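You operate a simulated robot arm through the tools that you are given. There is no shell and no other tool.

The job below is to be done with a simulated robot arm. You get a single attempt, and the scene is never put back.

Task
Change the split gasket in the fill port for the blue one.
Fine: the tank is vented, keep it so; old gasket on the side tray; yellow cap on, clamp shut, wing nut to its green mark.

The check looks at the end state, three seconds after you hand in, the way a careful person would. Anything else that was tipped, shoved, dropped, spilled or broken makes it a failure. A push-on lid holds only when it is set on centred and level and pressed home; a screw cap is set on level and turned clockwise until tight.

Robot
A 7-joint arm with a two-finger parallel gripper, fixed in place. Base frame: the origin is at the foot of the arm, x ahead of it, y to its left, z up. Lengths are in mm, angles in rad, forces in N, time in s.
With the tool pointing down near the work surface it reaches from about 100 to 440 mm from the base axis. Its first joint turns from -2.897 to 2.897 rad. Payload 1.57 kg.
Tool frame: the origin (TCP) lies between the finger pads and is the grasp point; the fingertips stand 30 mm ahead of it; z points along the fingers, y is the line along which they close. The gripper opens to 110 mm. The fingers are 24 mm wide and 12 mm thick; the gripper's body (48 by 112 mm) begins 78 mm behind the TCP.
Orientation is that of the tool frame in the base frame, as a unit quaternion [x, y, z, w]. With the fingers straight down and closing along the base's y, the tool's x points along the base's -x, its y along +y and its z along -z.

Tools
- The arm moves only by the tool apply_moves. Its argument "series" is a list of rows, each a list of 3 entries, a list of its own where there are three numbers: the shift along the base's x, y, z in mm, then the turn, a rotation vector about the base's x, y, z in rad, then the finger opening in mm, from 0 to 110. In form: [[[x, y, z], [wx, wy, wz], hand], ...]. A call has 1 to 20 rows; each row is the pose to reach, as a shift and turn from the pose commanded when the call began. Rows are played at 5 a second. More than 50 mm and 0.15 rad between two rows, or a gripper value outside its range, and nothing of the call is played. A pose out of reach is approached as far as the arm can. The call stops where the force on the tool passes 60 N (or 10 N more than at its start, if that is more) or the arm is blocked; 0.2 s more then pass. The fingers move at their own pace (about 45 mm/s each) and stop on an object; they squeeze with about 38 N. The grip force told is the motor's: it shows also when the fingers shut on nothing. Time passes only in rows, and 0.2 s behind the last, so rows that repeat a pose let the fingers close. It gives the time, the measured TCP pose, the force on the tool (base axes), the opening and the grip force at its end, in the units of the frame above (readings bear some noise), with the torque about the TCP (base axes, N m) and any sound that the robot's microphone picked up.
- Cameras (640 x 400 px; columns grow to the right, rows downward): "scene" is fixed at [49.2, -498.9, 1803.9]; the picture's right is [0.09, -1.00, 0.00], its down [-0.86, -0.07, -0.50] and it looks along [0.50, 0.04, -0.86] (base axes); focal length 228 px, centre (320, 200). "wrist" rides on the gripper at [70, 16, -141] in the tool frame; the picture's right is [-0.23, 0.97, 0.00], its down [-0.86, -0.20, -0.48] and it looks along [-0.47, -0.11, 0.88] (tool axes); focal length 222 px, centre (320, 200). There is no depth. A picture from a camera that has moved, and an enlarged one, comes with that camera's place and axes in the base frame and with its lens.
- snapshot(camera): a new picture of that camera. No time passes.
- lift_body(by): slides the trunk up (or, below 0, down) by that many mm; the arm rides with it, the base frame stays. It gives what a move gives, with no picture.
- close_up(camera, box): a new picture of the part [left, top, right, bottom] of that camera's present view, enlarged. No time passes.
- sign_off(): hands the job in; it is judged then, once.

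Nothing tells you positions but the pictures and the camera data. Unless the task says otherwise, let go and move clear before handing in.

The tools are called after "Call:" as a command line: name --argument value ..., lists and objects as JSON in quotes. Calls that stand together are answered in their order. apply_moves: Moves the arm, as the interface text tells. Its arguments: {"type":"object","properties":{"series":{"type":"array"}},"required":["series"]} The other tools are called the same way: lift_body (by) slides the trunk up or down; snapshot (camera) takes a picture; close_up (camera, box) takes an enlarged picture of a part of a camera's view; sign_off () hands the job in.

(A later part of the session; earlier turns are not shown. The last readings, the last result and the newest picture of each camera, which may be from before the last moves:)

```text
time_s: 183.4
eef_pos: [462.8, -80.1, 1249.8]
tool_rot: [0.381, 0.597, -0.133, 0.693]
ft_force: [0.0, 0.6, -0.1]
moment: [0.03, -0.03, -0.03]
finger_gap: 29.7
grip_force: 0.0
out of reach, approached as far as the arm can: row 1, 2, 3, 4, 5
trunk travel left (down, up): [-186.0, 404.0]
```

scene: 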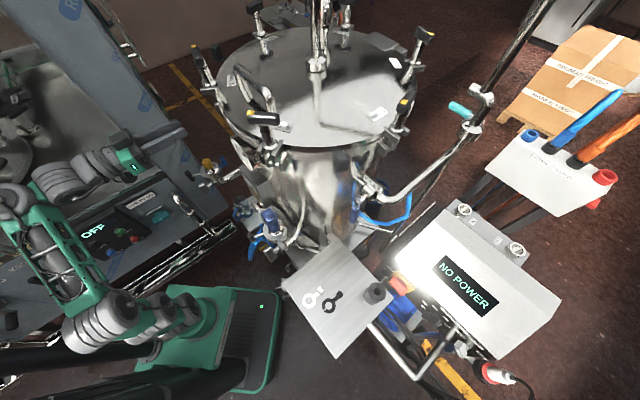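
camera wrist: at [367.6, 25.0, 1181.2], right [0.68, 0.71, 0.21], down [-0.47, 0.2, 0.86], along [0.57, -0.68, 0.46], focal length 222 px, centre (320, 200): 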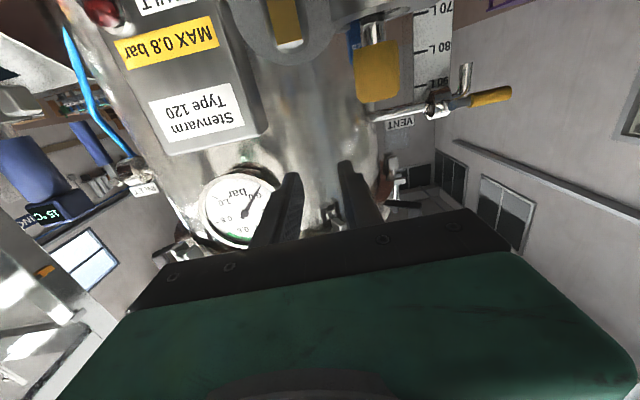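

Rolling works, so the limit is the heading angle relative to the arm. A heading of about -39° (5° off the bolt axis) should be reachable and is close enough. Setting roll back and heading to -39°, then moving to the axis.

Call:
apply_moves --series '[[[0, 0, 0], [-0.085, 0.08, 0], 30], [[0, 0, 0], [-0.17, 0.16, 0], 30], [[0, 0, 0], [-0.254, 0.2405, 0], 30], [[0, 0, 0], [-0.254, 0.2405, 0], 30]]'

Call:
apply_moves --series '[[[-3, 4, 0], [0, 0, 0.03], 30], [[-8, 9, 0], [0, 0, 0.06], 30], [[-14, 14, 0], [0, 0, 0.085], 30], [[-20, 20, 0], [0, 0, 0.085], 30], [[-24, 21, 0], [0, 0, 0.085], 30], [[-24, 21, 0], [0, 0, 0.085], 30]]'

Call:
close_up --camera "wrist" --box '[220, 0, 360, 140]'

Call:
close_up --camera "scene" --box '[170, 145, 240, 200]'

```text
time_s: 184.4
eef_pos: [460.8, -81.9, 1248.8]
tool_rot: [0.273, 0.654, -0.254, 0.658]
ft_force: [1.1, 0.0, -0.3]
moment: [0.03, 0.0, 0.0]
finger_gap: 30.2
grip_force: 0.0
trunk travel left (down, up): [-186.0, 404.0]
```

```text
time_s: 185.8
eef_pos: [447.8, -68.6, 1250.1]
tool_rot: [0.245, 0.665, -0.225, 0.669]
ft_force: [-0.6, -0.2, 0.7]
moment: [-0.01, 0.01, 0.0]
finger_gap: 30.0
grip_force: 0.0
out of reach, approached as far as the arm can: row 4, 5, 6
trunk travel left (down, up): [-186.0, 404.0]
```

```text
2.86 times, centred on (290, 70) of wrist
camera zoom: at [347.6, 34.8, 1181.6], right [0.61, 0.75, 0.26], down [-0.51, 0.12, 0.85], along [0.61, -0.65, 0.46], focal length 635 px, centre (406, 571)
```

zoom: 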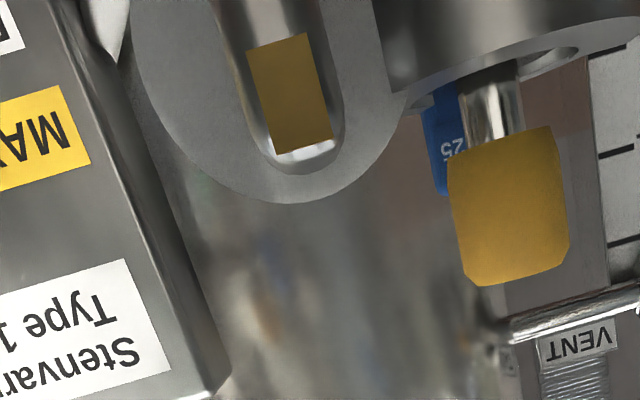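

```text
7.27 times, centred on (205, 172) of scene
camera zoom: at [49.2, -498.9, 1803.9], right [0.09, -1.0, 0.0], down [-0.86, -0.07, -0.5], along [0.5, 0.04, -0.86], focal length 1656 px, centre (1156, 400)
```

zoom: 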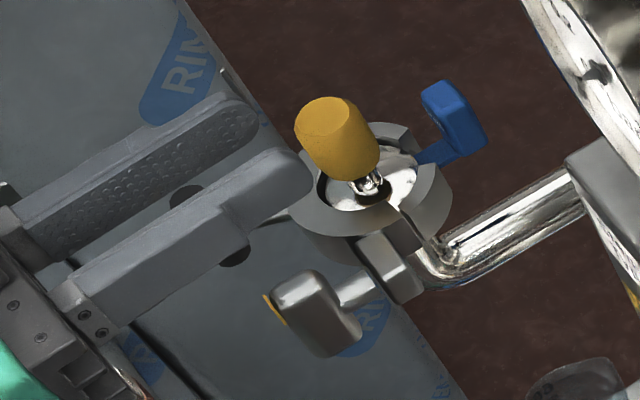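

The limit persists, so I need precise geometry of the bolt before choosing the method. Zooming strongly on the stem and bar in the scene view.

Call:
close_up --camera "scene" --box '[192, 172, 220, 197]'

Call:
close_up --camera "scene" --box '[203, 174, 217, 188]'

```text
16.00 times, centred on (206, 184) of scene
camera zoom: at [49.2, -498.9, 1803.9], right [0.09, -1.0, 0.0], down [-0.86, -0.07, -0.5], along [0.5, 0.04, -0.86], focal length 3642 px, centre (2144, 448)
```

zoom: 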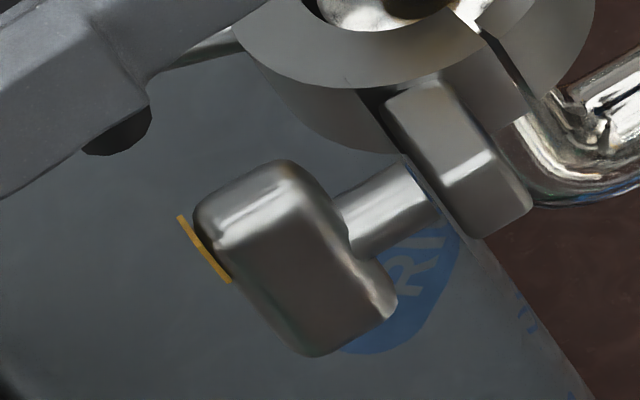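

```text
16.00 times, centred on (210, 181) of scene
camera zoom: at [49.2, -498.9, 1803.9], right [0.09, -1.0, 0.0], down [-0.86, -0.07, -0.5], along [0.5, 0.04, -0.86], focal length 3642 px, centre (2080, 504)
```

zoom: 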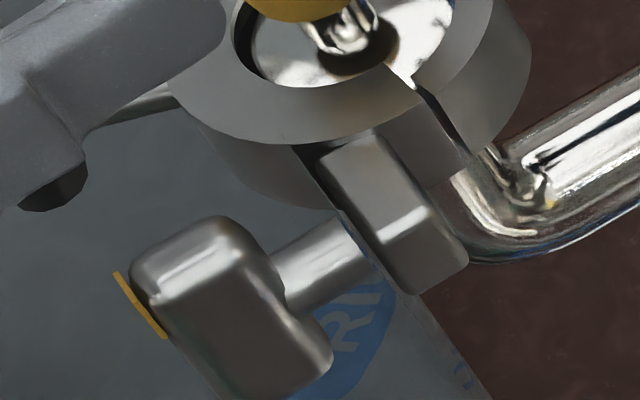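

The heading limit rules out a coaxial grip, so I'll work the bar from above instead. Raising the trunk, then tilting the tool back down to about 30° above the clamp for a top view.

Call:
lift_body --by 150

Call:
apply_moves --series '[[[3, 6, -25], [0.082, 0.102, 0.004], 20], [[6, 12, -55], [0.164, 0.204, 0.008], 20], [[9, 18, -85], [0.246, 0.306, 0.011], 20], [[12, 24, -115], [0.328, 0.408, 0.015], 20], [[15, 30, -140], [0.41, 0.51, 0.019], 20], [[18, 36, -160], [0.492, 0.611, 0.022], 20], [[20, 42, -180], [0.574, 0.713, 0.026], 20], [[22, 48, -200], [0.656, 0.815, 0.03], 20], [[22, 48, -200], [0.656, 0.815, 0.03], 20]]'

Call:
snapshot --camera "wrist"

```text
time_s: 187.6
eef_pos: [446.2, -68.8, 1401.2]
tool_rot: [0.244, 0.665, -0.224, 0.669]
ft_force: [0.4, 0.2, -0.2]
moment: [-0.01, 0.0, 0.0]
finger_gap: 30.0
grip_force: 0.1
trunk travel left (down, up): [-336.0, 254.0]
```

```text
time_s: 189.6
eef_pos: [453.5, -41.1, 1179.6]
tool_rot: [0.319, 0.883, -0.099, 0.33]
ft_force: [-17.9, -0.6, 32.5]
moment: [0.03, -0.25, -0.02]
finger_gap: 10.0
grip_force: 0.1
out of reach, approached as far as the arm can: row 1, 2, 3, 4, 5, 6, 7, 8, 9
trunk travel left (down, up): [-336.0, 254.0]
```

```text
taken
camera wrist: at [348.0, 60.8, 1243.7], right [0.74, 0.65, 0.18], down [0.12, -0.4, 0.91], along [0.66, -0.65, -0.38], focal length 222 px, centre (320, 200)
```

wrist: 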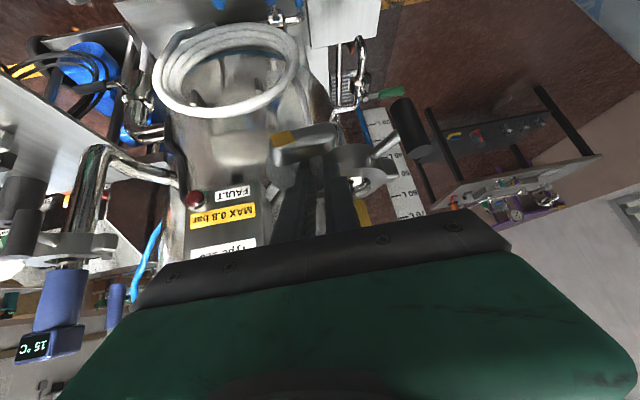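

The arm dropped lower than commanded and a finger is pressing on the wing nut, which has turned somewhat. I'm lifting off immediately to look.

Call:
lift_body --by 50

Call:
snapshot --camera "wrist"

Call:
close_up --camera "wrist" --box '[220, 70, 420, 230]'

Call:
close_up --camera "scene" --box '[180, 145, 240, 200]'

```text
time_s: 190.5
eef_pos: [455.5, -41.1, 1226.8]
tool_rot: [0.317, 0.885, -0.099, 0.325]
ft_force: [-0.4, -0.2, 0.3]
moment: [0.0, 0.01, 0.04]
finger_gap: 19.7
grip_force: 0.0
trunk travel left (down, up): [-386.0, 204.0]
```

```text
taken
camera wrist: at [352.5, 61.2, 1290.4], right [0.74, 0.65, 0.17], down [0.13, -0.4, 0.91], along [0.66, -0.65, -0.38], focal length 222 px, centre (320, 200)
```

wrist: 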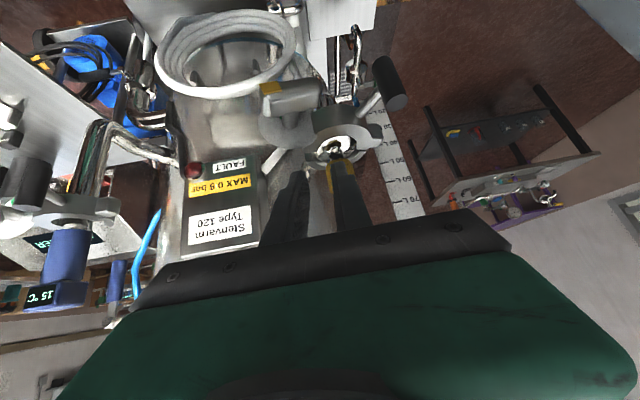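

```text
2.50 times, centred on (320, 150) of wrist
camera zoom: at [352.5, 61.2, 1290.4], right [0.74, 0.65, 0.17], down [0.13, -0.4, 0.91], along [0.66, -0.65, -0.38], focal length 555 px, centre (320, 325)
```

zoom: 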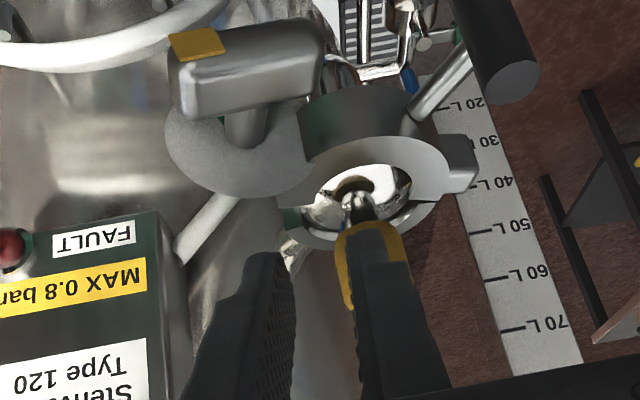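

```text
7.27 times, centred on (210, 172) of scene
camera zoom: at [49.2, -498.9, 1803.9], right [0.09, -1.0, 0.0], down [-0.86, -0.07, -0.5], along [0.5, 0.04, -0.86], focal length 1656 px, centre (1120, 400)
```

zoom: 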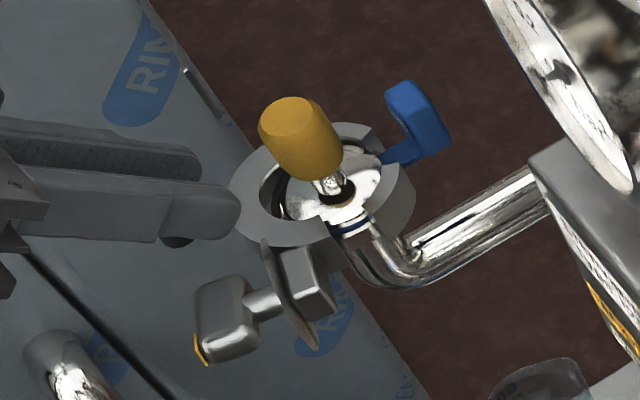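

The wing nut turned to about 90° in the right (clockwise) direction, the cap is untouched, but the clamp half was pushed open about 13°. I'll re-close it by the post at (496, 18): move above it first.

Call:
apply_moves --series '[[[2, 10, 5], [0, 0, 0], 40], [[8, 25, 8], [0, 0, 0], 40], [[16, 40, 8], [0, 0, 0], 40], [[24, 54, 8], [0, 0, 0], 40], [[33, 65, 8], [0, 0, 0], 40], [[33, 65, 8], [0, 0, 0], 40]]'

Call:
close_up --camera "wrist" --box '[200, 30, 420, 240]'

```text
time_s: 191.9
eef_pos: [475.1, 2.2, 1208.0]
tool_rot: [0.317, 0.885, -0.099, 0.326]
ft_force: [-0.3, -0.2, 0.4]
moment: [0.03, -0.02, 0.03]
finger_gap: 40.4
grip_force: 0.0
out of reach, approached as far as the arm can: row 1, 2, 3, 4, 5, 6
trunk travel left (down, up): [-386.0, 204.0]
```

```text
1.90 times, centred on (310, 135) of wrist
camera zoom: at [372.3, 104.1, 1271.3], right [0.74, 0.65, 0.18], down [0.13, -0.4, 0.91], along [0.66, -0.65, -0.38], focal length 423 px, centre (339, 324)
```

zoom: 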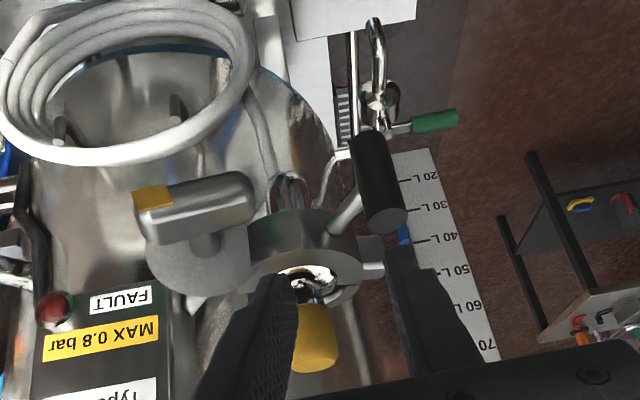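

The arm is at its upper limit in this posture; raising the trunk gives room. Then I'll bring the tool over the post.

Call:
lift_body --by 80

Call:
apply_moves --series '[[[4, 6, -10], [0, 0, 0], 40], [[8, 13, -22], [0, 0, 0], 40], [[12, 20, -34], [0, 0, 0], 40], [[13, 22, -46], [0, 0, 0], 40], [[13, 22, -58], [0, 0, 0], 40], [[13, 22, -58], [0, 0, 0], 40]]'

Call:
close_up --camera "wrist" --box '[200, 30, 420, 240]'

```text
time_s: 193.1
eef_pos: [476.1, 2.6, 1287.2]
tool_rot: [0.316, 0.885, -0.099, 0.326]
ft_force: [0.6, 0.0, -0.5]
moment: [0.01, -0.01, 0.02]
finger_gap: 40.1
grip_force: 0.0
trunk travel left (down, up): [-466.0, 124.0]
```

```text
time_s: 194.5
eef_pos: [488.8, 25.4, 1228.1]
tool_rot: [0.317, 0.885, -0.1, 0.326]
ft_force: [0.6, -0.2, -0.4]
moment: [0.03, 0.02, -0.02]
finger_gap: 40.2
grip_force: 0.1
trunk travel left (down, up): [-466.0, 124.0]
```

```text
1.90 times, centred on (310, 135) of wrist
camera zoom: at [385.5, 127.5, 1292.3], right [0.74, 0.65, 0.18], down [0.13, -0.4, 0.91], along [0.66, -0.65, -0.38], focal length 423 px, centre (339, 324)
```

zoom: 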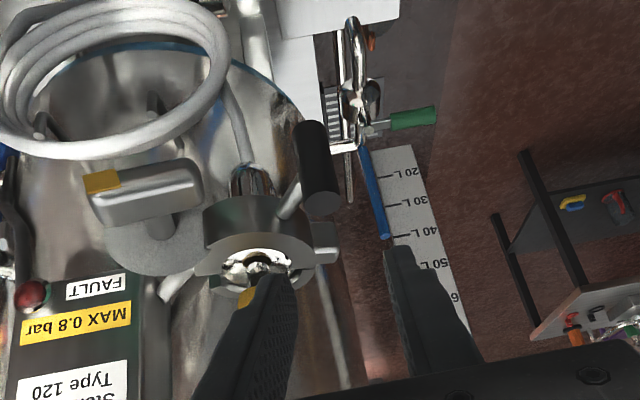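

Centred over the post. Lowering, gripping its top, then pushing it closed again along the arc.

Call:
lift_body --by -30

Call:
lift_body --by -16

Call:
apply_moves --series '[[[0, 0, 0], [0, 0, 0], 28], [[0, 0, 0], [0, 0, 0], 18], [[0, 0, 0], [0, 0, 0], 8], [[0, 0, 0], [0, 0, 0], 2], [[0, 0, 0], [0, 0, 0], 2]]'

Call:
close_up --camera "scene" --box '[180, 145, 240, 200]'

```text
time_s: 195.2
eef_pos: [488.9, 26.0, 1198.2]
tool_rot: [0.317, 0.885, -0.098, 0.326]
ft_force: [-0.4, -0.4, -0.5]
moment: [-0.01, 0.0, 0.02]
finger_gap: 40.1
grip_force: 0.0
trunk travel left (down, up): [-436.0, 154.0]
```

```text
time_s: 195.8
eef_pos: [488.6, 25.5, 1183.7]
tool_rot: [0.316, 0.885, -0.098, 0.326]
ft_force: [-0.4, 0.3, 0.0]
moment: [0.04, -0.03, 0.0]
finger_gap: 40.0
grip_force: 0.1
trunk travel left (down, up): [-420.0, 170.0]
```

```text
time_s: 197.0
eef_pos: [488.4, 25.2, 1182.3]
tool_rot: [0.317, 0.885, -0.1, 0.326]
ft_force: [-0.1, -0.5, 1.1]
moment: [-0.15, 0.17, -0.01]
finger_gap: 17.8
grip_force: 32.1
trunk travel left (down, up): [-420.0, 170.0]
```

```text
7.27 times, centred on (210, 172) of scene
camera zoom: at [49.2, -498.9, 1803.9], right [0.09, -1.0, 0.0], down [-0.86, -0.07, -0.5], along [0.5, 0.04, -0.86], focal length 1656 px, centre (1120, 400)
```

zoom: 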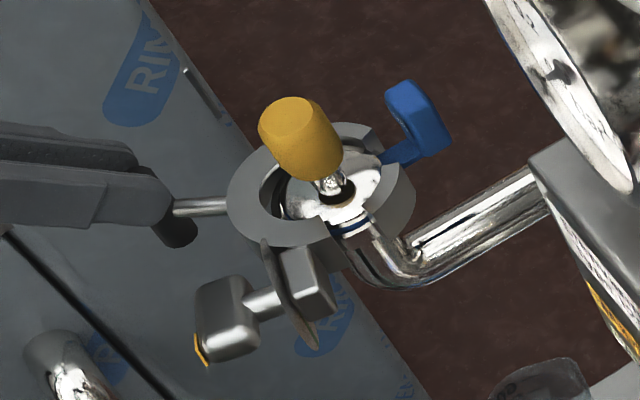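

Gripped. Pushing along the arc to the closed stop.

Call:
apply_moves --series '[[[-1.7, -1.6, 0], [0, 0, 0], 2], [[-3.3, -3.3, 0], [0, 0, 0], 2], [[-4.9, -5.1, 0], [0, 0, 0], 2], [[-6.4, -6.9, 0], [0, 0, 0], 2], [[-7.8, -8.7, 0], [0, 0, 0], 2], [[-9.2, -10.6, 0], [0, 0, 0], 2], [[-10.5, -12.5, 0], [0, 0, 0], 2], [[-11.8, -14.5, 0], [0, 0, 0], 2], [[-11.8, -14.5, 0], [0, 0, 0], 2]]'

Call:
close_up --camera "scene" --box '[190, 145, 235, 185]'

```text
time_s: 199.0
eef_pos: [482.1, 18.8, 1182.1]
tool_rot: [0.311, 0.887, -0.099, 0.328]
ft_force: [35.5, 43.1, 17.2]
moment: [0.94, -0.61, 0.93]
finger_gap: 17.7
grip_force: 32.4
trunk travel left (down, up): [-420.0, 170.0]
```

```text
10.00 times, centred on (212, 165) of scene
camera zoom: at [49.2, -498.9, 1803.9], right [0.09, -1.0, 0.0], down [-0.86, -0.07, -0.5], along [0.5, 0.04, -0.86], focal length 2276 px, centre (1395, 550)
```

zoom: 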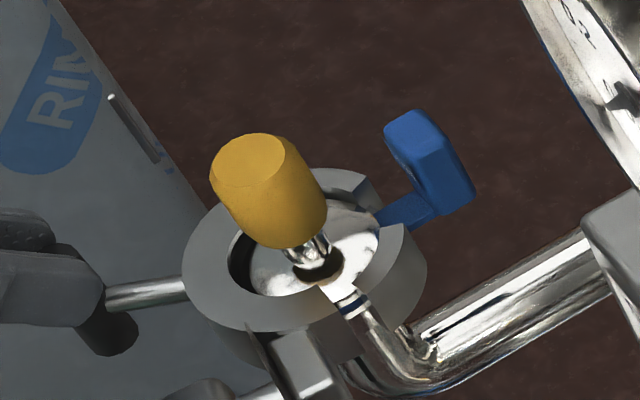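

It stopped about 7° short with 55 N, earlier than before. Let me look for what is blocking.

Call:
close_up --camera "wrist" --box '[220, 40, 400, 220]'

Call:
close_up --camera "wrist" --box '[250, 90, 350, 190]'

Call:
close_up --camera "scene" --box '[200, 165, 230, 190]'

```text
2.22 times, centred on (310, 130) of wrist
camera zoom: at [377.6, 119.7, 1246.0], right [0.73, 0.66, 0.17], down [0.14, -0.39, 0.91], along [0.67, -0.64, -0.38], focal length 494 px, centre (342, 356)
```

zoom: 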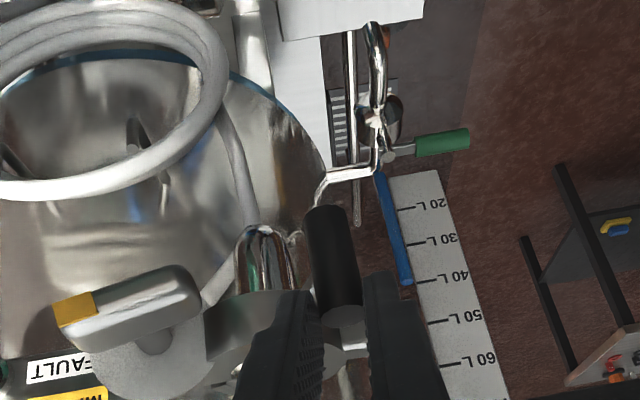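

```text
4.00 times, centred on (300, 140) of wrist
camera zoom: at [377.6, 119.7, 1246.0], right [0.73, 0.66, 0.17], down [0.14, -0.39, 0.91], along [0.67, -0.64, -0.38], focal length 888 px, centre (400, 440)
```

zoom: 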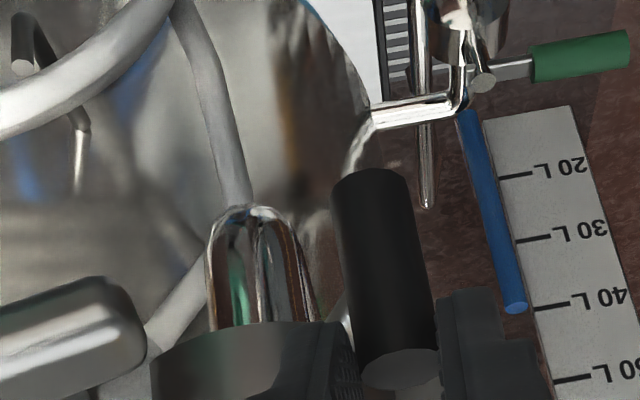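

```text
16.00 times, centred on (215, 178) of scene
camera zoom: at [49.2, -498.9, 1803.9], right [0.09, -1.0, 0.0], down [-0.86, -0.07, -0.5], along [0.5, 0.04, -0.86], focal length 3642 px, centre (2000, 560)
```

zoom: 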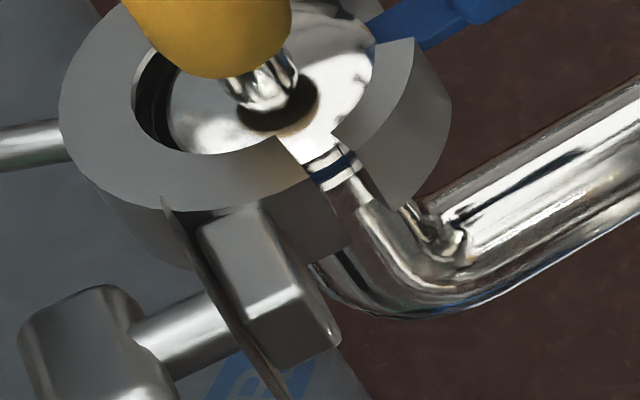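

The ring's free end now stops about 9 mm short of the fixed half. I'll release the post and check whether it springs back, to understand the blockage.

Call:
apply_moves --series '[[[0, 0, 0], [0, 0, 0], 22], [[0, 0, 0], [0, 0, 0], 32], [[0, 0, 0], [0, 0, 0], 40], [[0, 0, 0], [0, 0, 0], 40]]'

Call:
lift_body --by 60

Call:
close_up --camera "scene" --box '[190, 145, 235, 185]'

Call:
close_up --camera "wrist" --box '[200, 30, 420, 240]'

```text
time_s: 200.0
eef_pos: [476.8, 10.5, 1182.5]
tool_rot: [0.317, 0.885, -0.1, 0.326]
ft_force: [0.8, -1.0, 0.0]
moment: [-0.02, -0.02, -0.01]
finger_gap: 40.2
grip_force: 0.0
trunk travel left (down, up): [-420.0, 170.0]
```

```text
time_s: 201.0
eef_pos: [477.3, 10.5, 1242.7]
tool_rot: [0.317, 0.885, -0.099, 0.326]
ft_force: [-0.1, 0.1, 1.1]
moment: [0.02, 0.01, -0.04]
finger_gap: 40.3
grip_force: 0.1
trunk travel left (down, up): [-480.0, 110.0]
```

```text
10.00 times, centred on (212, 165) of scene
camera zoom: at [49.2, -498.9, 1803.9], right [0.09, -1.0, 0.0], down [-0.86, -0.07, -0.5], along [0.5, 0.04, -0.86], focal length 2276 px, centre (1395, 550)
```

zoom: 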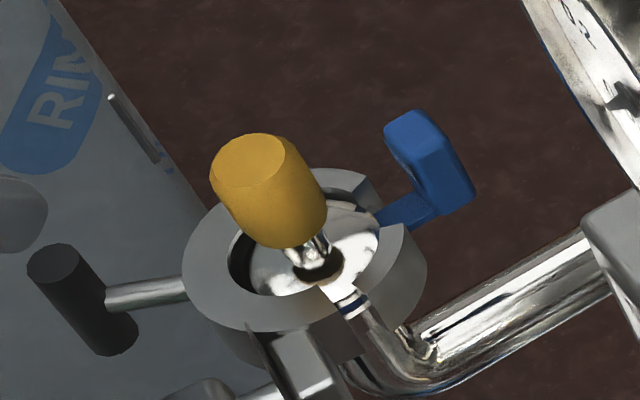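

```text
1.90 times, centred on (310, 135) of wrist
camera zoom: at [373.9, 112.9, 1306.2], right [0.74, 0.65, 0.18], down [0.13, -0.4, 0.91], along [0.66, -0.65, -0.38], focal length 423 px, centre (339, 324)
```

zoom: 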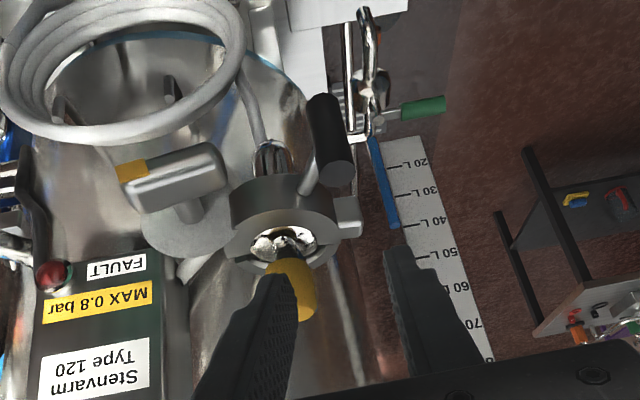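

The clamp holds its place but is about 7° short of closed. Let me zoom from here at the ring's free end and the dial for the cause.

Call:
close_up --camera "wrist" --box '[200, 80, 330, 190]'

Call:
close_up --camera "wrist" --box '[255, 120, 325, 180]'

Call:
close_up --camera "scene" --box '[195, 165, 225, 195]'

```text
3.64 times, centred on (265, 135) of wrist
camera zoom: at [373.9, 112.9, 1306.2], right [0.74, 0.65, 0.18], down [0.13, -0.4, 0.91], along [0.66, -0.65, -0.38], focal length 808 px, centre (520, 436)
```

zoom: 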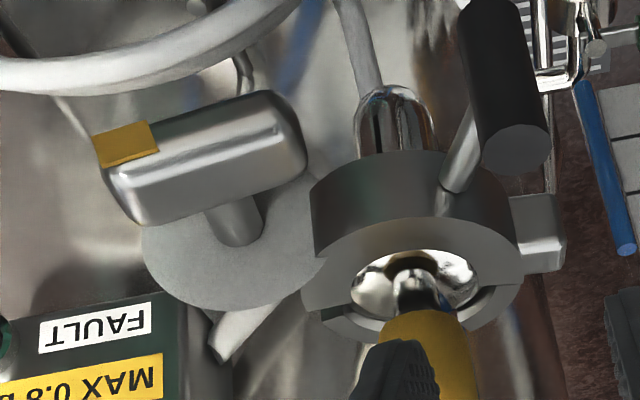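

```text
6.67 times, centred on (290, 150) of wrist
camera zoom: at [373.9, 112.9, 1306.2], right [0.74, 0.65, 0.18], down [0.13, -0.4, 0.91], along [0.66, -0.65, -0.38], focal length 1481 px, centre (520, 533)
```

zoom: 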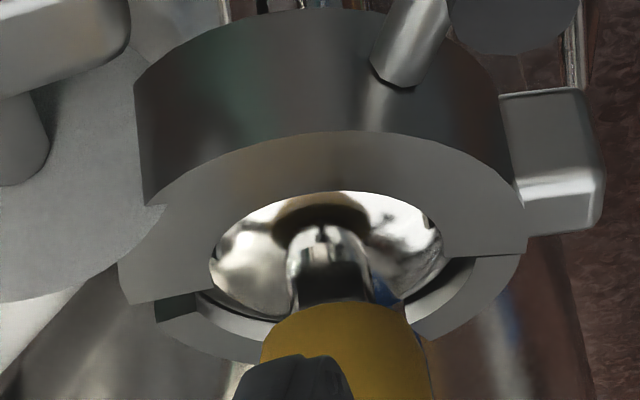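

```text
13.33 times, centred on (210, 180) of scene
camera zoom: at [49.2, -498.9, 1803.9], right [0.09, -1.0, 0.0], down [-0.86, -0.07, -0.5], along [0.5, 0.04, -0.86], focal length 3035 px, centre (1787, 467)
```

zoom: 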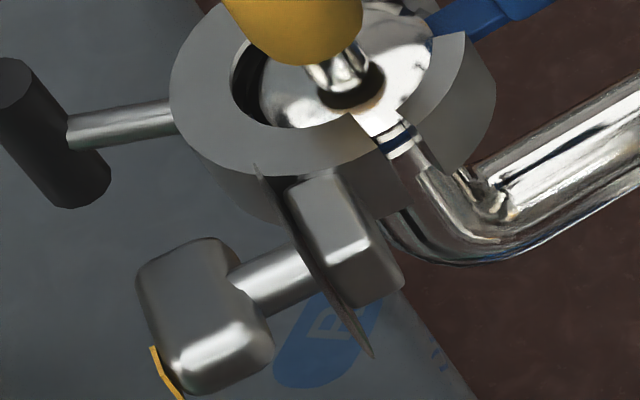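

Nothing obvious is in the way; last time the finger tip may have rubbed on the rod. I'll retry the push gripping slightly higher on the post.

Call:
apply_moves --series '[[[4, 2, 0], [0, 0, 0], 40], [[7, 5, 0], [0, 0, 0], 40], [[7, 5, 0], [0, 0, 0], 40]]'

Call:
lift_body --by -40

Call:
close_up --camera "wrist" --box '[220, 40, 420, 240]'

```text
time_s: 201.8
eef_pos: [484.0, 15.9, 1241.4]
tool_rot: [0.316, 0.885, -0.098, 0.326]
ft_force: [-0.9, 0.6, 0.2]
moment: [-0.03, 0.03, -0.02]
finger_gap: 40.0
grip_force: 0.1
trunk travel left (down, up): [-480.0, 110.0]
```

```text
time_s: 202.7
eef_pos: [484.7, 14.7, 1201.6]
tool_rot: [0.316, 0.885, -0.098, 0.327]
ft_force: [0.4, -1.2, 0.1]
moment: [-0.01, 0.01, 0.03]
finger_gap: 40.4
grip_force: 0.0
trunk travel left (down, up): [-440.0, 150.0]
```

```text
2.00 times, centred on (320, 140) of wrist
camera zoom: at [380.8, 117.6, 1265.7], right [0.74, 0.65, 0.18], down [0.13, -0.4, 0.91], along [0.66, -0.65, -0.38], focal length 444 px, centre (320, 320)
```

zoom: 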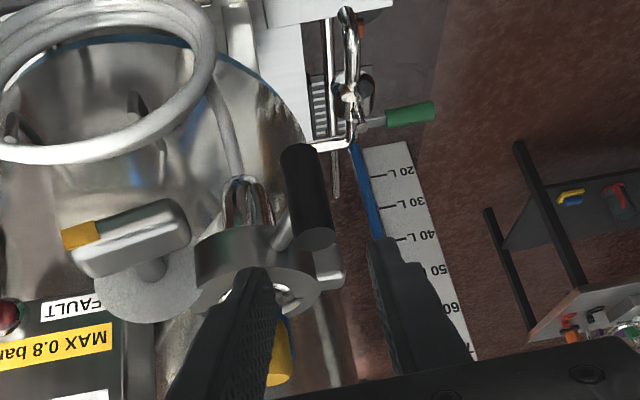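

Aligned; lowering to a slightly higher grip than before and pushing again.

Call:
lift_body --by -14

Call:
apply_moves --series '[[[1, 1, 0], [0, 0, 0], 28], [[1.6, 1.9, 0], [0, 0, 0], 18], [[1.6, 1.9, 0], [0, 0, 0], 8], [[1.6, 1.9, 0], [0, 0, 0], 2]]'

Call:
apply_moves --series '[[[-1.3, -2, 0], [0, 0, 0], 2], [[-2.5, -4, 0], [0, 0, 0], 2], [[-3.6, -6, 0], [0, 0, 0], 2], [[-4.6, -8, 0], [0, 0, 0], 2], [[-4.6, -8, 0], [0, 0, 0], 2]]'

Call:
close_up --camera "scene" --box '[195, 155, 230, 190]'

```text
time_s: 203.3
eef_pos: [484.0, 14.1, 1186.3]
tool_rot: [0.318, 0.885, -0.1, 0.326]
ft_force: [0.0, 0.1, -0.1]
moment: [-0.02, -0.01, -0.01]
finger_gap: 40.0
grip_force: 0.0
trunk travel left (down, up): [-426.0, 164.0]
```

```text
time_s: 204.3
eef_pos: [486.1, 15.5, 1188.3]
tool_rot: [0.316, 0.885, -0.099, 0.326]
ft_force: [-1.4, -2.4, -1.1]
moment: [-0.23, 0.04, -0.04]
finger_gap: 17.7
grip_force: 30.2
trunk travel left (down, up): [-426.0, 164.0]
```

```text
time_s: 205.5
eef_pos: [484.9, 16.8, 1188.1]
tool_rot: [0.312, 0.886, -0.099, 0.328]
ft_force: [24.9, 36.8, 12.5]
moment: [1.28, -0.18, 0.59]
finger_gap: 17.7
grip_force: 32.6
trunk travel left (down, up): [-426.0, 164.0]
```

```text
11.43 times, centred on (212, 172) of scene
camera zoom: at [49.2, -498.9, 1803.9], right [0.09, -1.0, 0.0], down [-0.86, -0.07, -0.5], along [0.5, 0.04, -0.86], focal length 2602 px, centre (1549, 514)
```

zoom: 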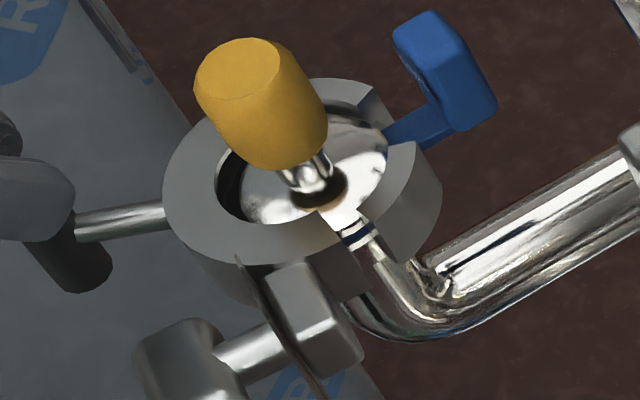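

It is a hard stop now: with the nut already turned, the clamp will not close. So I'll loosen the nut again first. Releasing the post, rising, and setting the tool vertical with its closing axis along the bar.

Call:
apply_moves --series '[[[0, 0, 0], [0, 0, 0], 22], [[2, 3, 0], [0, 0, 0], 32], [[2, 3, 0], [0, 0, 0], 40], [[2, 3, 0], [0, 0, 0], 40]]'

Call:
lift_body --by 90

Call:
apply_moves --series '[[[-3, -6, 0], [0.056, 0.07, 0.003], 30], [[-6, -12, 0], [0.113, 0.14, 0.0055], 20], [[-9, -18, 0], [0.169, 0.21, 0.008], 10], [[-12, -24, 0], [0.225, 0.28, 0.011], 2], [[-15, -30, 0], [0.282, 0.351, 0.014], 0], [[-18, -36, 0], [0.338, 0.421, 0.0165], 0], [[-20, -40, 0], [0.375, 0.467, 0.018], 0], [[-20, -40, 0], [0.375, 0.467, 0.018], 0]]'

Call:
snapshot --camera "wrist"

```text
time_s: 206.5
eef_pos: [483.5, 13.0, 1188.6]
tool_rot: [0.316, 0.886, -0.099, 0.326]
ft_force: [-0.2, -0.3, 0.3]
moment: [0.01, -0.02, 0.0]
finger_gap: 40.0
grip_force: 0.1
trunk travel left (down, up): [-426.0, 164.0]
```

```text
time_s: 207.7
eef_pos: [485.1, 13.8, 1278.3]
tool_rot: [0.316, 0.885, -0.099, 0.326]
ft_force: [-0.3, 0.1, 0.3]
moment: [0.0, -0.02, 0.0]
finger_gap: 39.7
grip_force: 0.1
trunk travel left (down, up): [-516.0, 74.0]
```

```text
time_s: 209.5
eef_pos: [487.2, -18.5, 1263.7]
tool_rot: [0.33, 0.939, 0.022, 0.089]
ft_force: [0.2, 0.0, -0.1]
moment: [-0.02, 0.01, 0.02]
finger_gap: 0.1
grip_force: 20.7
out of reach, approached as far as the arm can: row 5, 6, 7, 8
trunk travel left (down, up): [-516.0, 74.0]
```

```text
taken
camera wrist: at [417.7, 41.0, 1392.3], right [0.77, 0.62, 0.13], down [0.45, -0.68, 0.58], along [0.45, -0.39, -0.8], focal length 222 px, centre (320, 200)
```

wrist: 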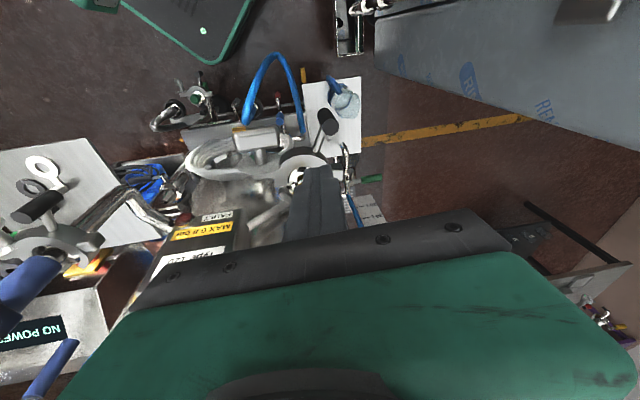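

The arm needs a lower relative height for a vertical tool. Raising the trunk and lowering the arm, straightening the tool and moving above the wing nut.

Call:
lift_body --by 65

Call:
apply_moves --series '[[[-2, 0, -15], [0.009, 0.045, -0.049], 0], [[-4, 0, -30], [0.018, 0.09, -0.097], 0], [[-8, -2, -45], [0.027, 0.135, -0.146], 0], [[-12, -5, -60], [0.035, 0.179, -0.194], 0], [[-16, -8, -75], [0.035, 0.179, -0.194], 0], [[-16, -8, -75], [0.035, 0.179, -0.194], 0]]'

Call:
snapshot --camera "wrist"

Call:
close_up --camera "wrist" --box '[200, 80, 400, 240]'

```text
time_s: 210.6
eef_pos: [486.6, -17.3, 1327.9]
tool_rot: [0.33, 0.94, 0.023, 0.089]
ft_force: [0.3, 0.2, 0.8]
moment: [0.01, 0.01, -0.03]
finger_gap: 0.0
grip_force: 21.4
trunk travel left (down, up): [-581.0, 9.0]
```

```text
time_s: 212.0
eef_pos: [471.2, -26.4, 1251.1]
tool_rot: [0.422, 0.907, 0.0, 0.0]
ft_force: [0.2, -0.3, 0.8]
moment: [-0.02, -0.01, 0.0]
finger_gap: 0.0
grip_force: 21.2
trunk travel left (down, up): [-581.0, 9.0]
```

```text
taken
camera wrist: at [438.9, 38.5, 1393.1], right [0.89, 0.45, 0.0], down [0.4, -0.78, 0.48], along [0.22, -0.43, -0.88], focal length 222 px, centre (320, 200)
```

wrist: 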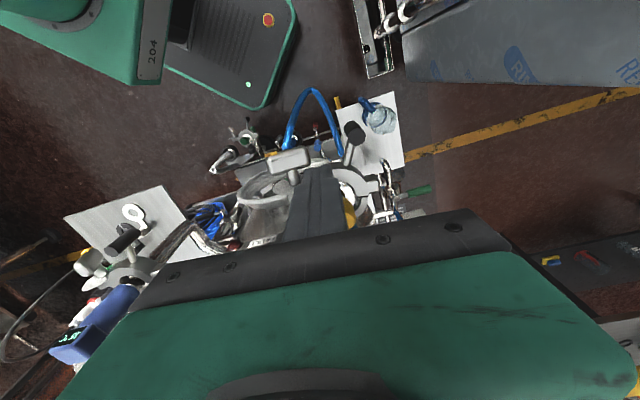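

```text
2.50 times, centred on (300, 160) of wrist
camera zoom: at [438.9, 38.5, 1393.1], right [0.89, 0.45, 0.0], down [0.4, -0.78, 0.48], along [0.22, -0.43, -0.88], focal length 555 px, centre (370, 300)
```

zoom: 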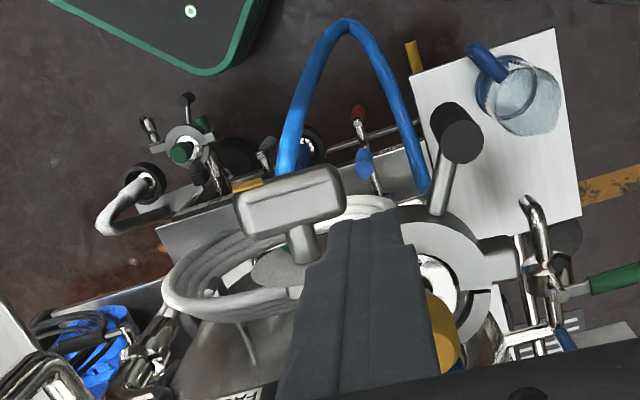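

Now the tool is exactly vertical and I can see the bar from above: its centre is near (447, -55) with the yellow end toward the tank side. I'll press down with closed fingers on the opposite end to turn it back; shifting over it and lowering to just above.

Call:
apply_moves --series '[[[-4.5, -5.5, 0], [0, 0, 0], 0], [[-9.1, -10.9, 0], [0, 0, 0], 0], [[-9.1, -10.9, 0], [0, 0, 0], 0]]'

Call:
lift_body --by -60

Call:
close_up --camera "scene" --box '[180, 145, 240, 200]'

Call:
close_up --camera "wrist" --box '[220, 100, 400, 260]'

```text
time_s: 212.8
eef_pos: [461.2, -36.9, 1254.0]
tool_rot: [0.421, 0.907, 0.001, 0.001]
ft_force: [-0.1, 0.3, 0.2]
moment: [0.01, -0.01, 0.01]
finger_gap: 0.1
grip_force: 21.2
trunk travel left (down, up): [-581.0, 9.0]
```

```text
time_s: 213.8
eef_pos: [461.3, -37.4, 1194.5]
tool_rot: [0.422, 0.907, 0.001, 0.001]
ft_force: [0.4, -0.9, -0.3]
moment: [0.01, 0.02, 0.01]
finger_gap: 0.1
grip_force: 21.3
trunk travel left (down, up): [-521.0, 69.0]
```

```text
7.27 times, centred on (210, 172) of scene
camera zoom: at [49.2, -498.9, 1803.9], right [0.09, -1.0, 0.0], down [-0.86, -0.07, -0.5], along [0.5, 0.04, -0.86], focal length 1656 px, centre (1120, 400)
```

zoom: 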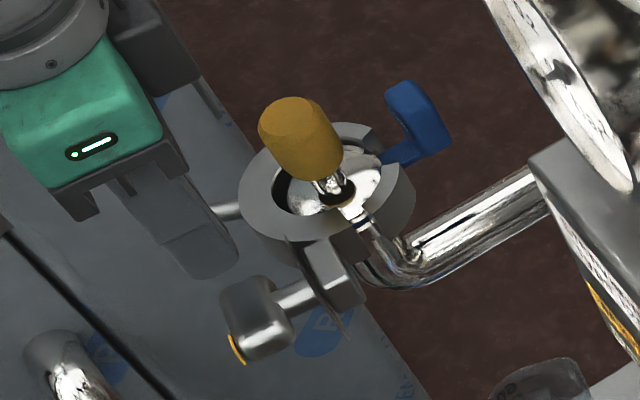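

```text
2.50 times, centred on (310, 180) of wrist
camera zoom: at [428.4, 26.9, 1334.5], right [0.89, 0.45, 0.0], down [0.4, -0.78, 0.48], along [0.22, -0.43, -0.88], focal length 555 px, centre (345, 250)
```

zoom: 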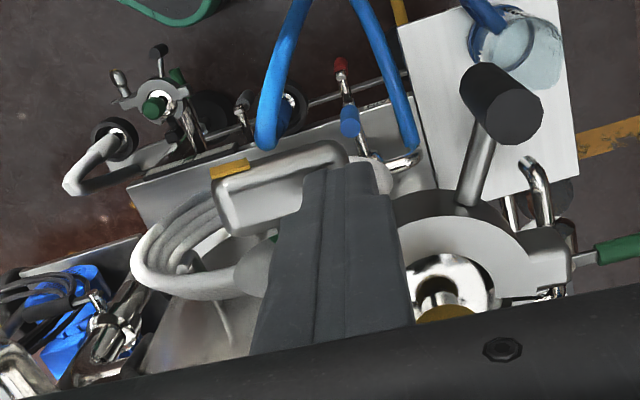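

The closed fingertips are right above the bar's far end. Pressing down in small steps with force checks.

Call:
lift_body --by -14

Call:
apply_moves --series '[[[0, 0, -2], [0, 0, 0], 0], [[0, 0, -4], [0, 0, 0], 0], [[0, 0, -6], [0, 0, 0], 0], [[0, 0, -8], [0, 0, 0], 0]]'

Call:
close_up --camera "scene" --box '[180, 145, 240, 200]'

```text
time_s: 214.4
eef_pos: [460.7, -37.5, 1179.3]
tool_rot: [0.422, 0.907, 0.001, 0.001]
ft_force: [0.2, 0.2, 0.1]
moment: [0.01, -0.01, -0.02]
finger_gap: 0.1
grip_force: 21.2
trunk travel left (down, up): [-507.0, 83.0]
```

```text
time_s: 215.4
eef_pos: [463.0, -36.9, 1171.2]
tool_rot: [0.422, 0.907, 0.002, 0.002]
ft_force: [4.3, -0.5, 1.0]
moment: [-0.01, -0.13, 0.02]
finger_gap: 0.1
grip_force: 21.1
trunk travel left (down, up): [-507.0, 83.0]
```

```text
7.27 times, centred on (210, 172) of scene
camera zoom: at [49.2, -498.9, 1803.9], right [0.09, -1.0, 0.0], down [-0.86, -0.07, -0.5], along [0.5, 0.04, -0.86], focal length 1656 px, centre (1120, 400)
```

zoom: 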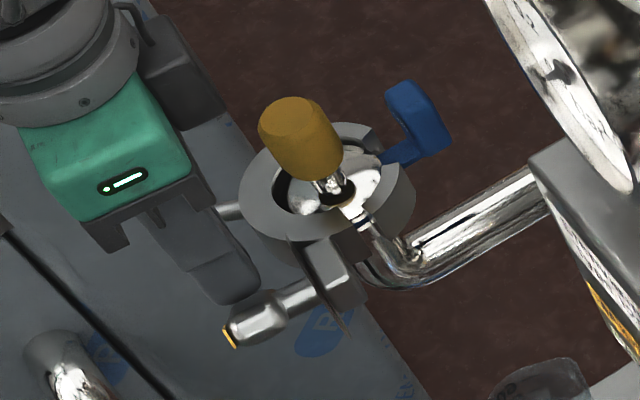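

It turns easily, with only a few newtons. Continuing down.

Call:
apply_moves --series '[[[0, 0, -3], [0, 0, 0], 0], [[0, 0, -6], [0, 0, 0], 0], [[0, 0, -9], [0, 0, 0], 0], [[0, 0, -12], [0, 0, 0], 0], [[0, 0, -14], [0, 0, 0], 0]]'

Call:
close_up --camera "scene" --box '[180, 145, 240, 200]'

Call:
close_up --camera "wrist" --box '[220, 100, 400, 260]'

```text
time_s: 216.6
eef_pos: [461.1, -37.2, 1155.8]
tool_rot: [0.422, 0.907, 0.001, 0.001]
ft_force: [-0.5, 0.3, -0.6]
moment: [0.02, 0.0, -0.02]
finger_gap: 0.0
grip_force: 21.6
trunk travel left (down, up): [-507.0, 83.0]
```

```text
7.27 times, centred on (210, 172) of scene
camera zoom: at [49.2, -498.9, 1803.9], right [0.09, -1.0, 0.0], down [-0.86, -0.07, -0.5], along [0.5, 0.04, -0.86], focal length 1656 px, centre (1120, 400)
```

zoom: 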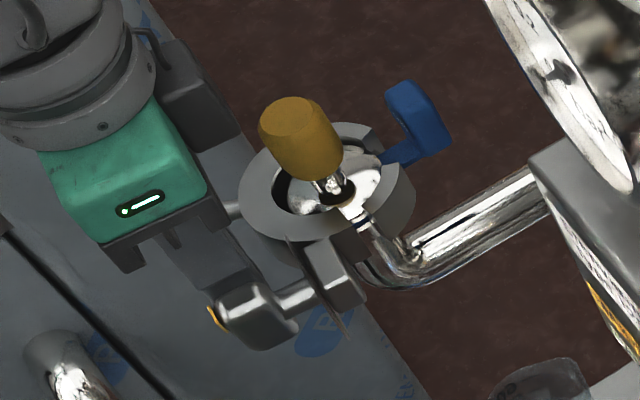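

```text
2.50 times, centred on (310, 180) of wrist
camera zoom: at [429.2, 27.5, 1297.3], right [0.89, 0.45, 0.0], down [0.4, -0.78, 0.48], along [0.22, -0.43, -0.88], focal length 555 px, centre (345, 250)
```

zoom: 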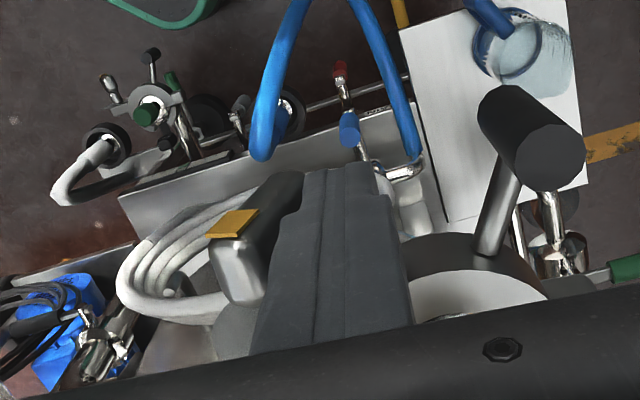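

The bar is nearly upright again. A small sideways nudge at this depth will bring it fully upright.

Call:
apply_moves --series '[[[-1.5, -1.3, 0], [0, 0, 0], 0], [[-3.1, -2.6, 0], [0, 0, 0], 0], [[-4.6, -3.9, 0], [0, 0, 0], 0], [[-4.6, -3.9, 0], [0, 0, 0], 0]]'

Call:
close_up --camera "scene" --box '[180, 145, 240, 200]'

Call:
close_up --camera "wrist" --box '[220, 100, 400, 260]'

```text
time_s: 217.6
eef_pos: [458.6, -40.2, 1156.7]
tool_rot: [0.421, 0.907, 0.0, 0.0]
ft_force: [6.9, 1.5, -0.3]
moment: [0.04, -0.11, 0.12]
finger_gap: 0.0
grip_force: 21.6
trunk travel left (down, up): [-507.0, 83.0]
```

```text
7.27 times, centred on (210, 172) of scene
camera zoom: at [49.2, -498.9, 1803.9], right [0.09, -1.0, 0.0], down [-0.86, -0.07, -0.5], along [0.5, 0.04, -0.86], focal length 1656 px, centre (1120, 400)
```

zoom: 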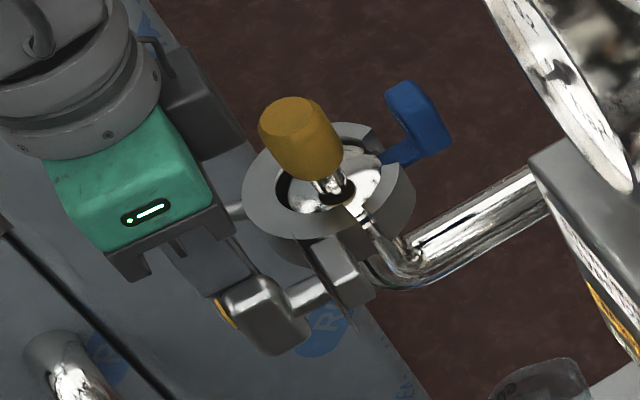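

```text
2.50 times, centred on (310, 180) of wrist
camera zoom: at [425.0, 23.6, 1297.4], right [0.89, 0.45, 0.0], down [0.4, -0.78, 0.48], along [0.22, -0.43, -0.88], focal length 555 px, centre (345, 250)
```

zoom: 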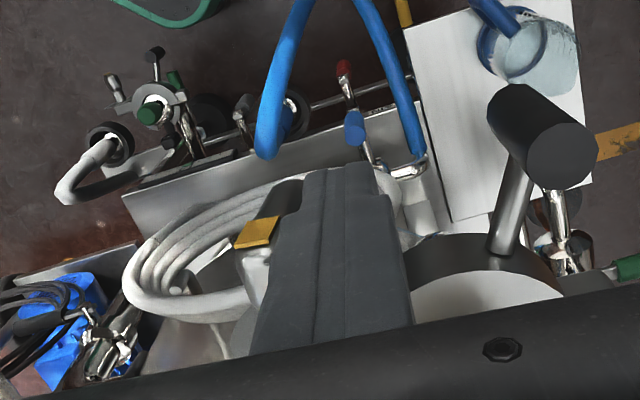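

The bar is upright again, and the clamp already moved further shut as I pushed. I'll rise and look at the bar and the remaining gap.

Call:
lift_body --by 83

Call:
close_up --camera "scene" --box '[190, 150, 230, 195]'

Call:
close_up --camera "wrist" --box '[220, 80, 400, 240]'

```text
time_s: 218.8
eef_pos: [456.4, -40.0, 1238.8]
tool_rot: [0.422, 0.907, 0.001, 0.0]
ft_force: [0.6, -0.2, -0.4]
moment: [-0.03, -0.02, 0.0]
finger_gap: 0.2
grip_force: 21.4
trunk travel left (down, up): [-590.0, 0.0]
```

```text
8.89 times, centred on (210, 172) of scene
camera zoom: at [49.2, -498.9, 1803.9], right [0.09, -1.0, 0.0], down [-0.86, -0.07, -0.5], along [0.5, 0.04, -0.86], focal length 2023 px, centre (1298, 444)
```

zoom: 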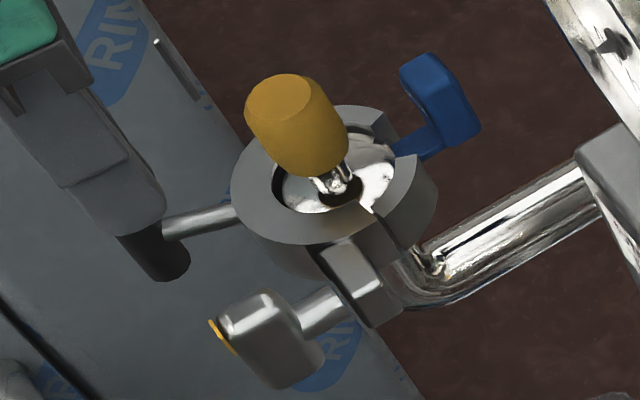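

```text
2.50 times, centred on (310, 160) of wrist
camera zoom: at [424.1, 23.4, 1380.5], right [0.89, 0.45, 0.0], down [0.4, -0.78, 0.48], along [0.22, -0.43, -0.88], focal length 555 px, centre (345, 300)
```

zoom: 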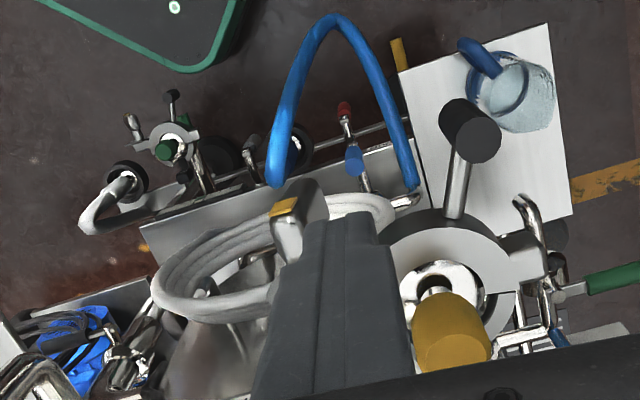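

The clamp is now fully shut (post at 149°, slit closed up) and the bar is upright as it was. Now, with the clamp shut, I'll turn the nut clockwise: first align the tool to the bolt and view the bar clearly from above.

Call:
apply_moves --series '[[[6, 6, 0], [0, 0, 0.075], 0], [[14, 14, 0], [0, 0, 0.15], 0], [[20, 20, 0], [0, 0, 0.15], 0], [[20, 20, 0], [0, 0, 0.15], 0]]'

Call:
close_up --camera "wrist" --box '[200, 80, 360, 220]'

Call:
close_up --camera "scene" --box '[195, 165, 225, 195]'

```text
time_s: 219.8
eef_pos: [477.5, -21.2, 1240.3]
tool_rot: [0.352, 0.936, 0.001, 0.0]
ft_force: [-0.3, -0.7, -0.3]
moment: [0.0, 0.01, 0.04]
finger_gap: 0.1
grip_force: 20.9
trunk travel left (down, up): [-590.0, 0.0]
```

```text
2.86 times, centred on (280, 150) of wrist
camera zoom: at [435.1, 37.6, 1380.7], right [0.81, 0.58, 0.0], down [0.51, -0.71, 0.48], along [0.28, -0.39, -0.88], focal length 635 px, centre (434, 343)
```

zoom: 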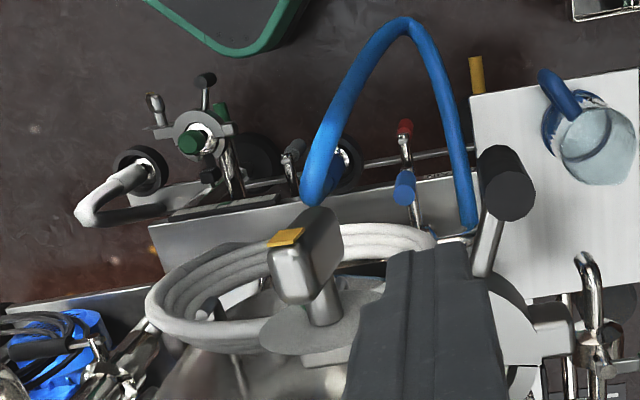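

```text
13.33 times, centred on (210, 180) of scene
camera zoom: at [49.2, -498.9, 1803.9], right [0.09, -1.0, 0.0], down [-0.86, -0.07, -0.5], along [0.5, 0.04, -0.86], focal length 3035 px, centre (1787, 467)
```

zoom: 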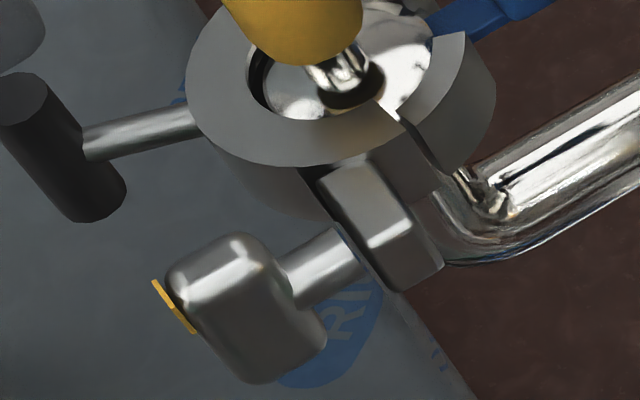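

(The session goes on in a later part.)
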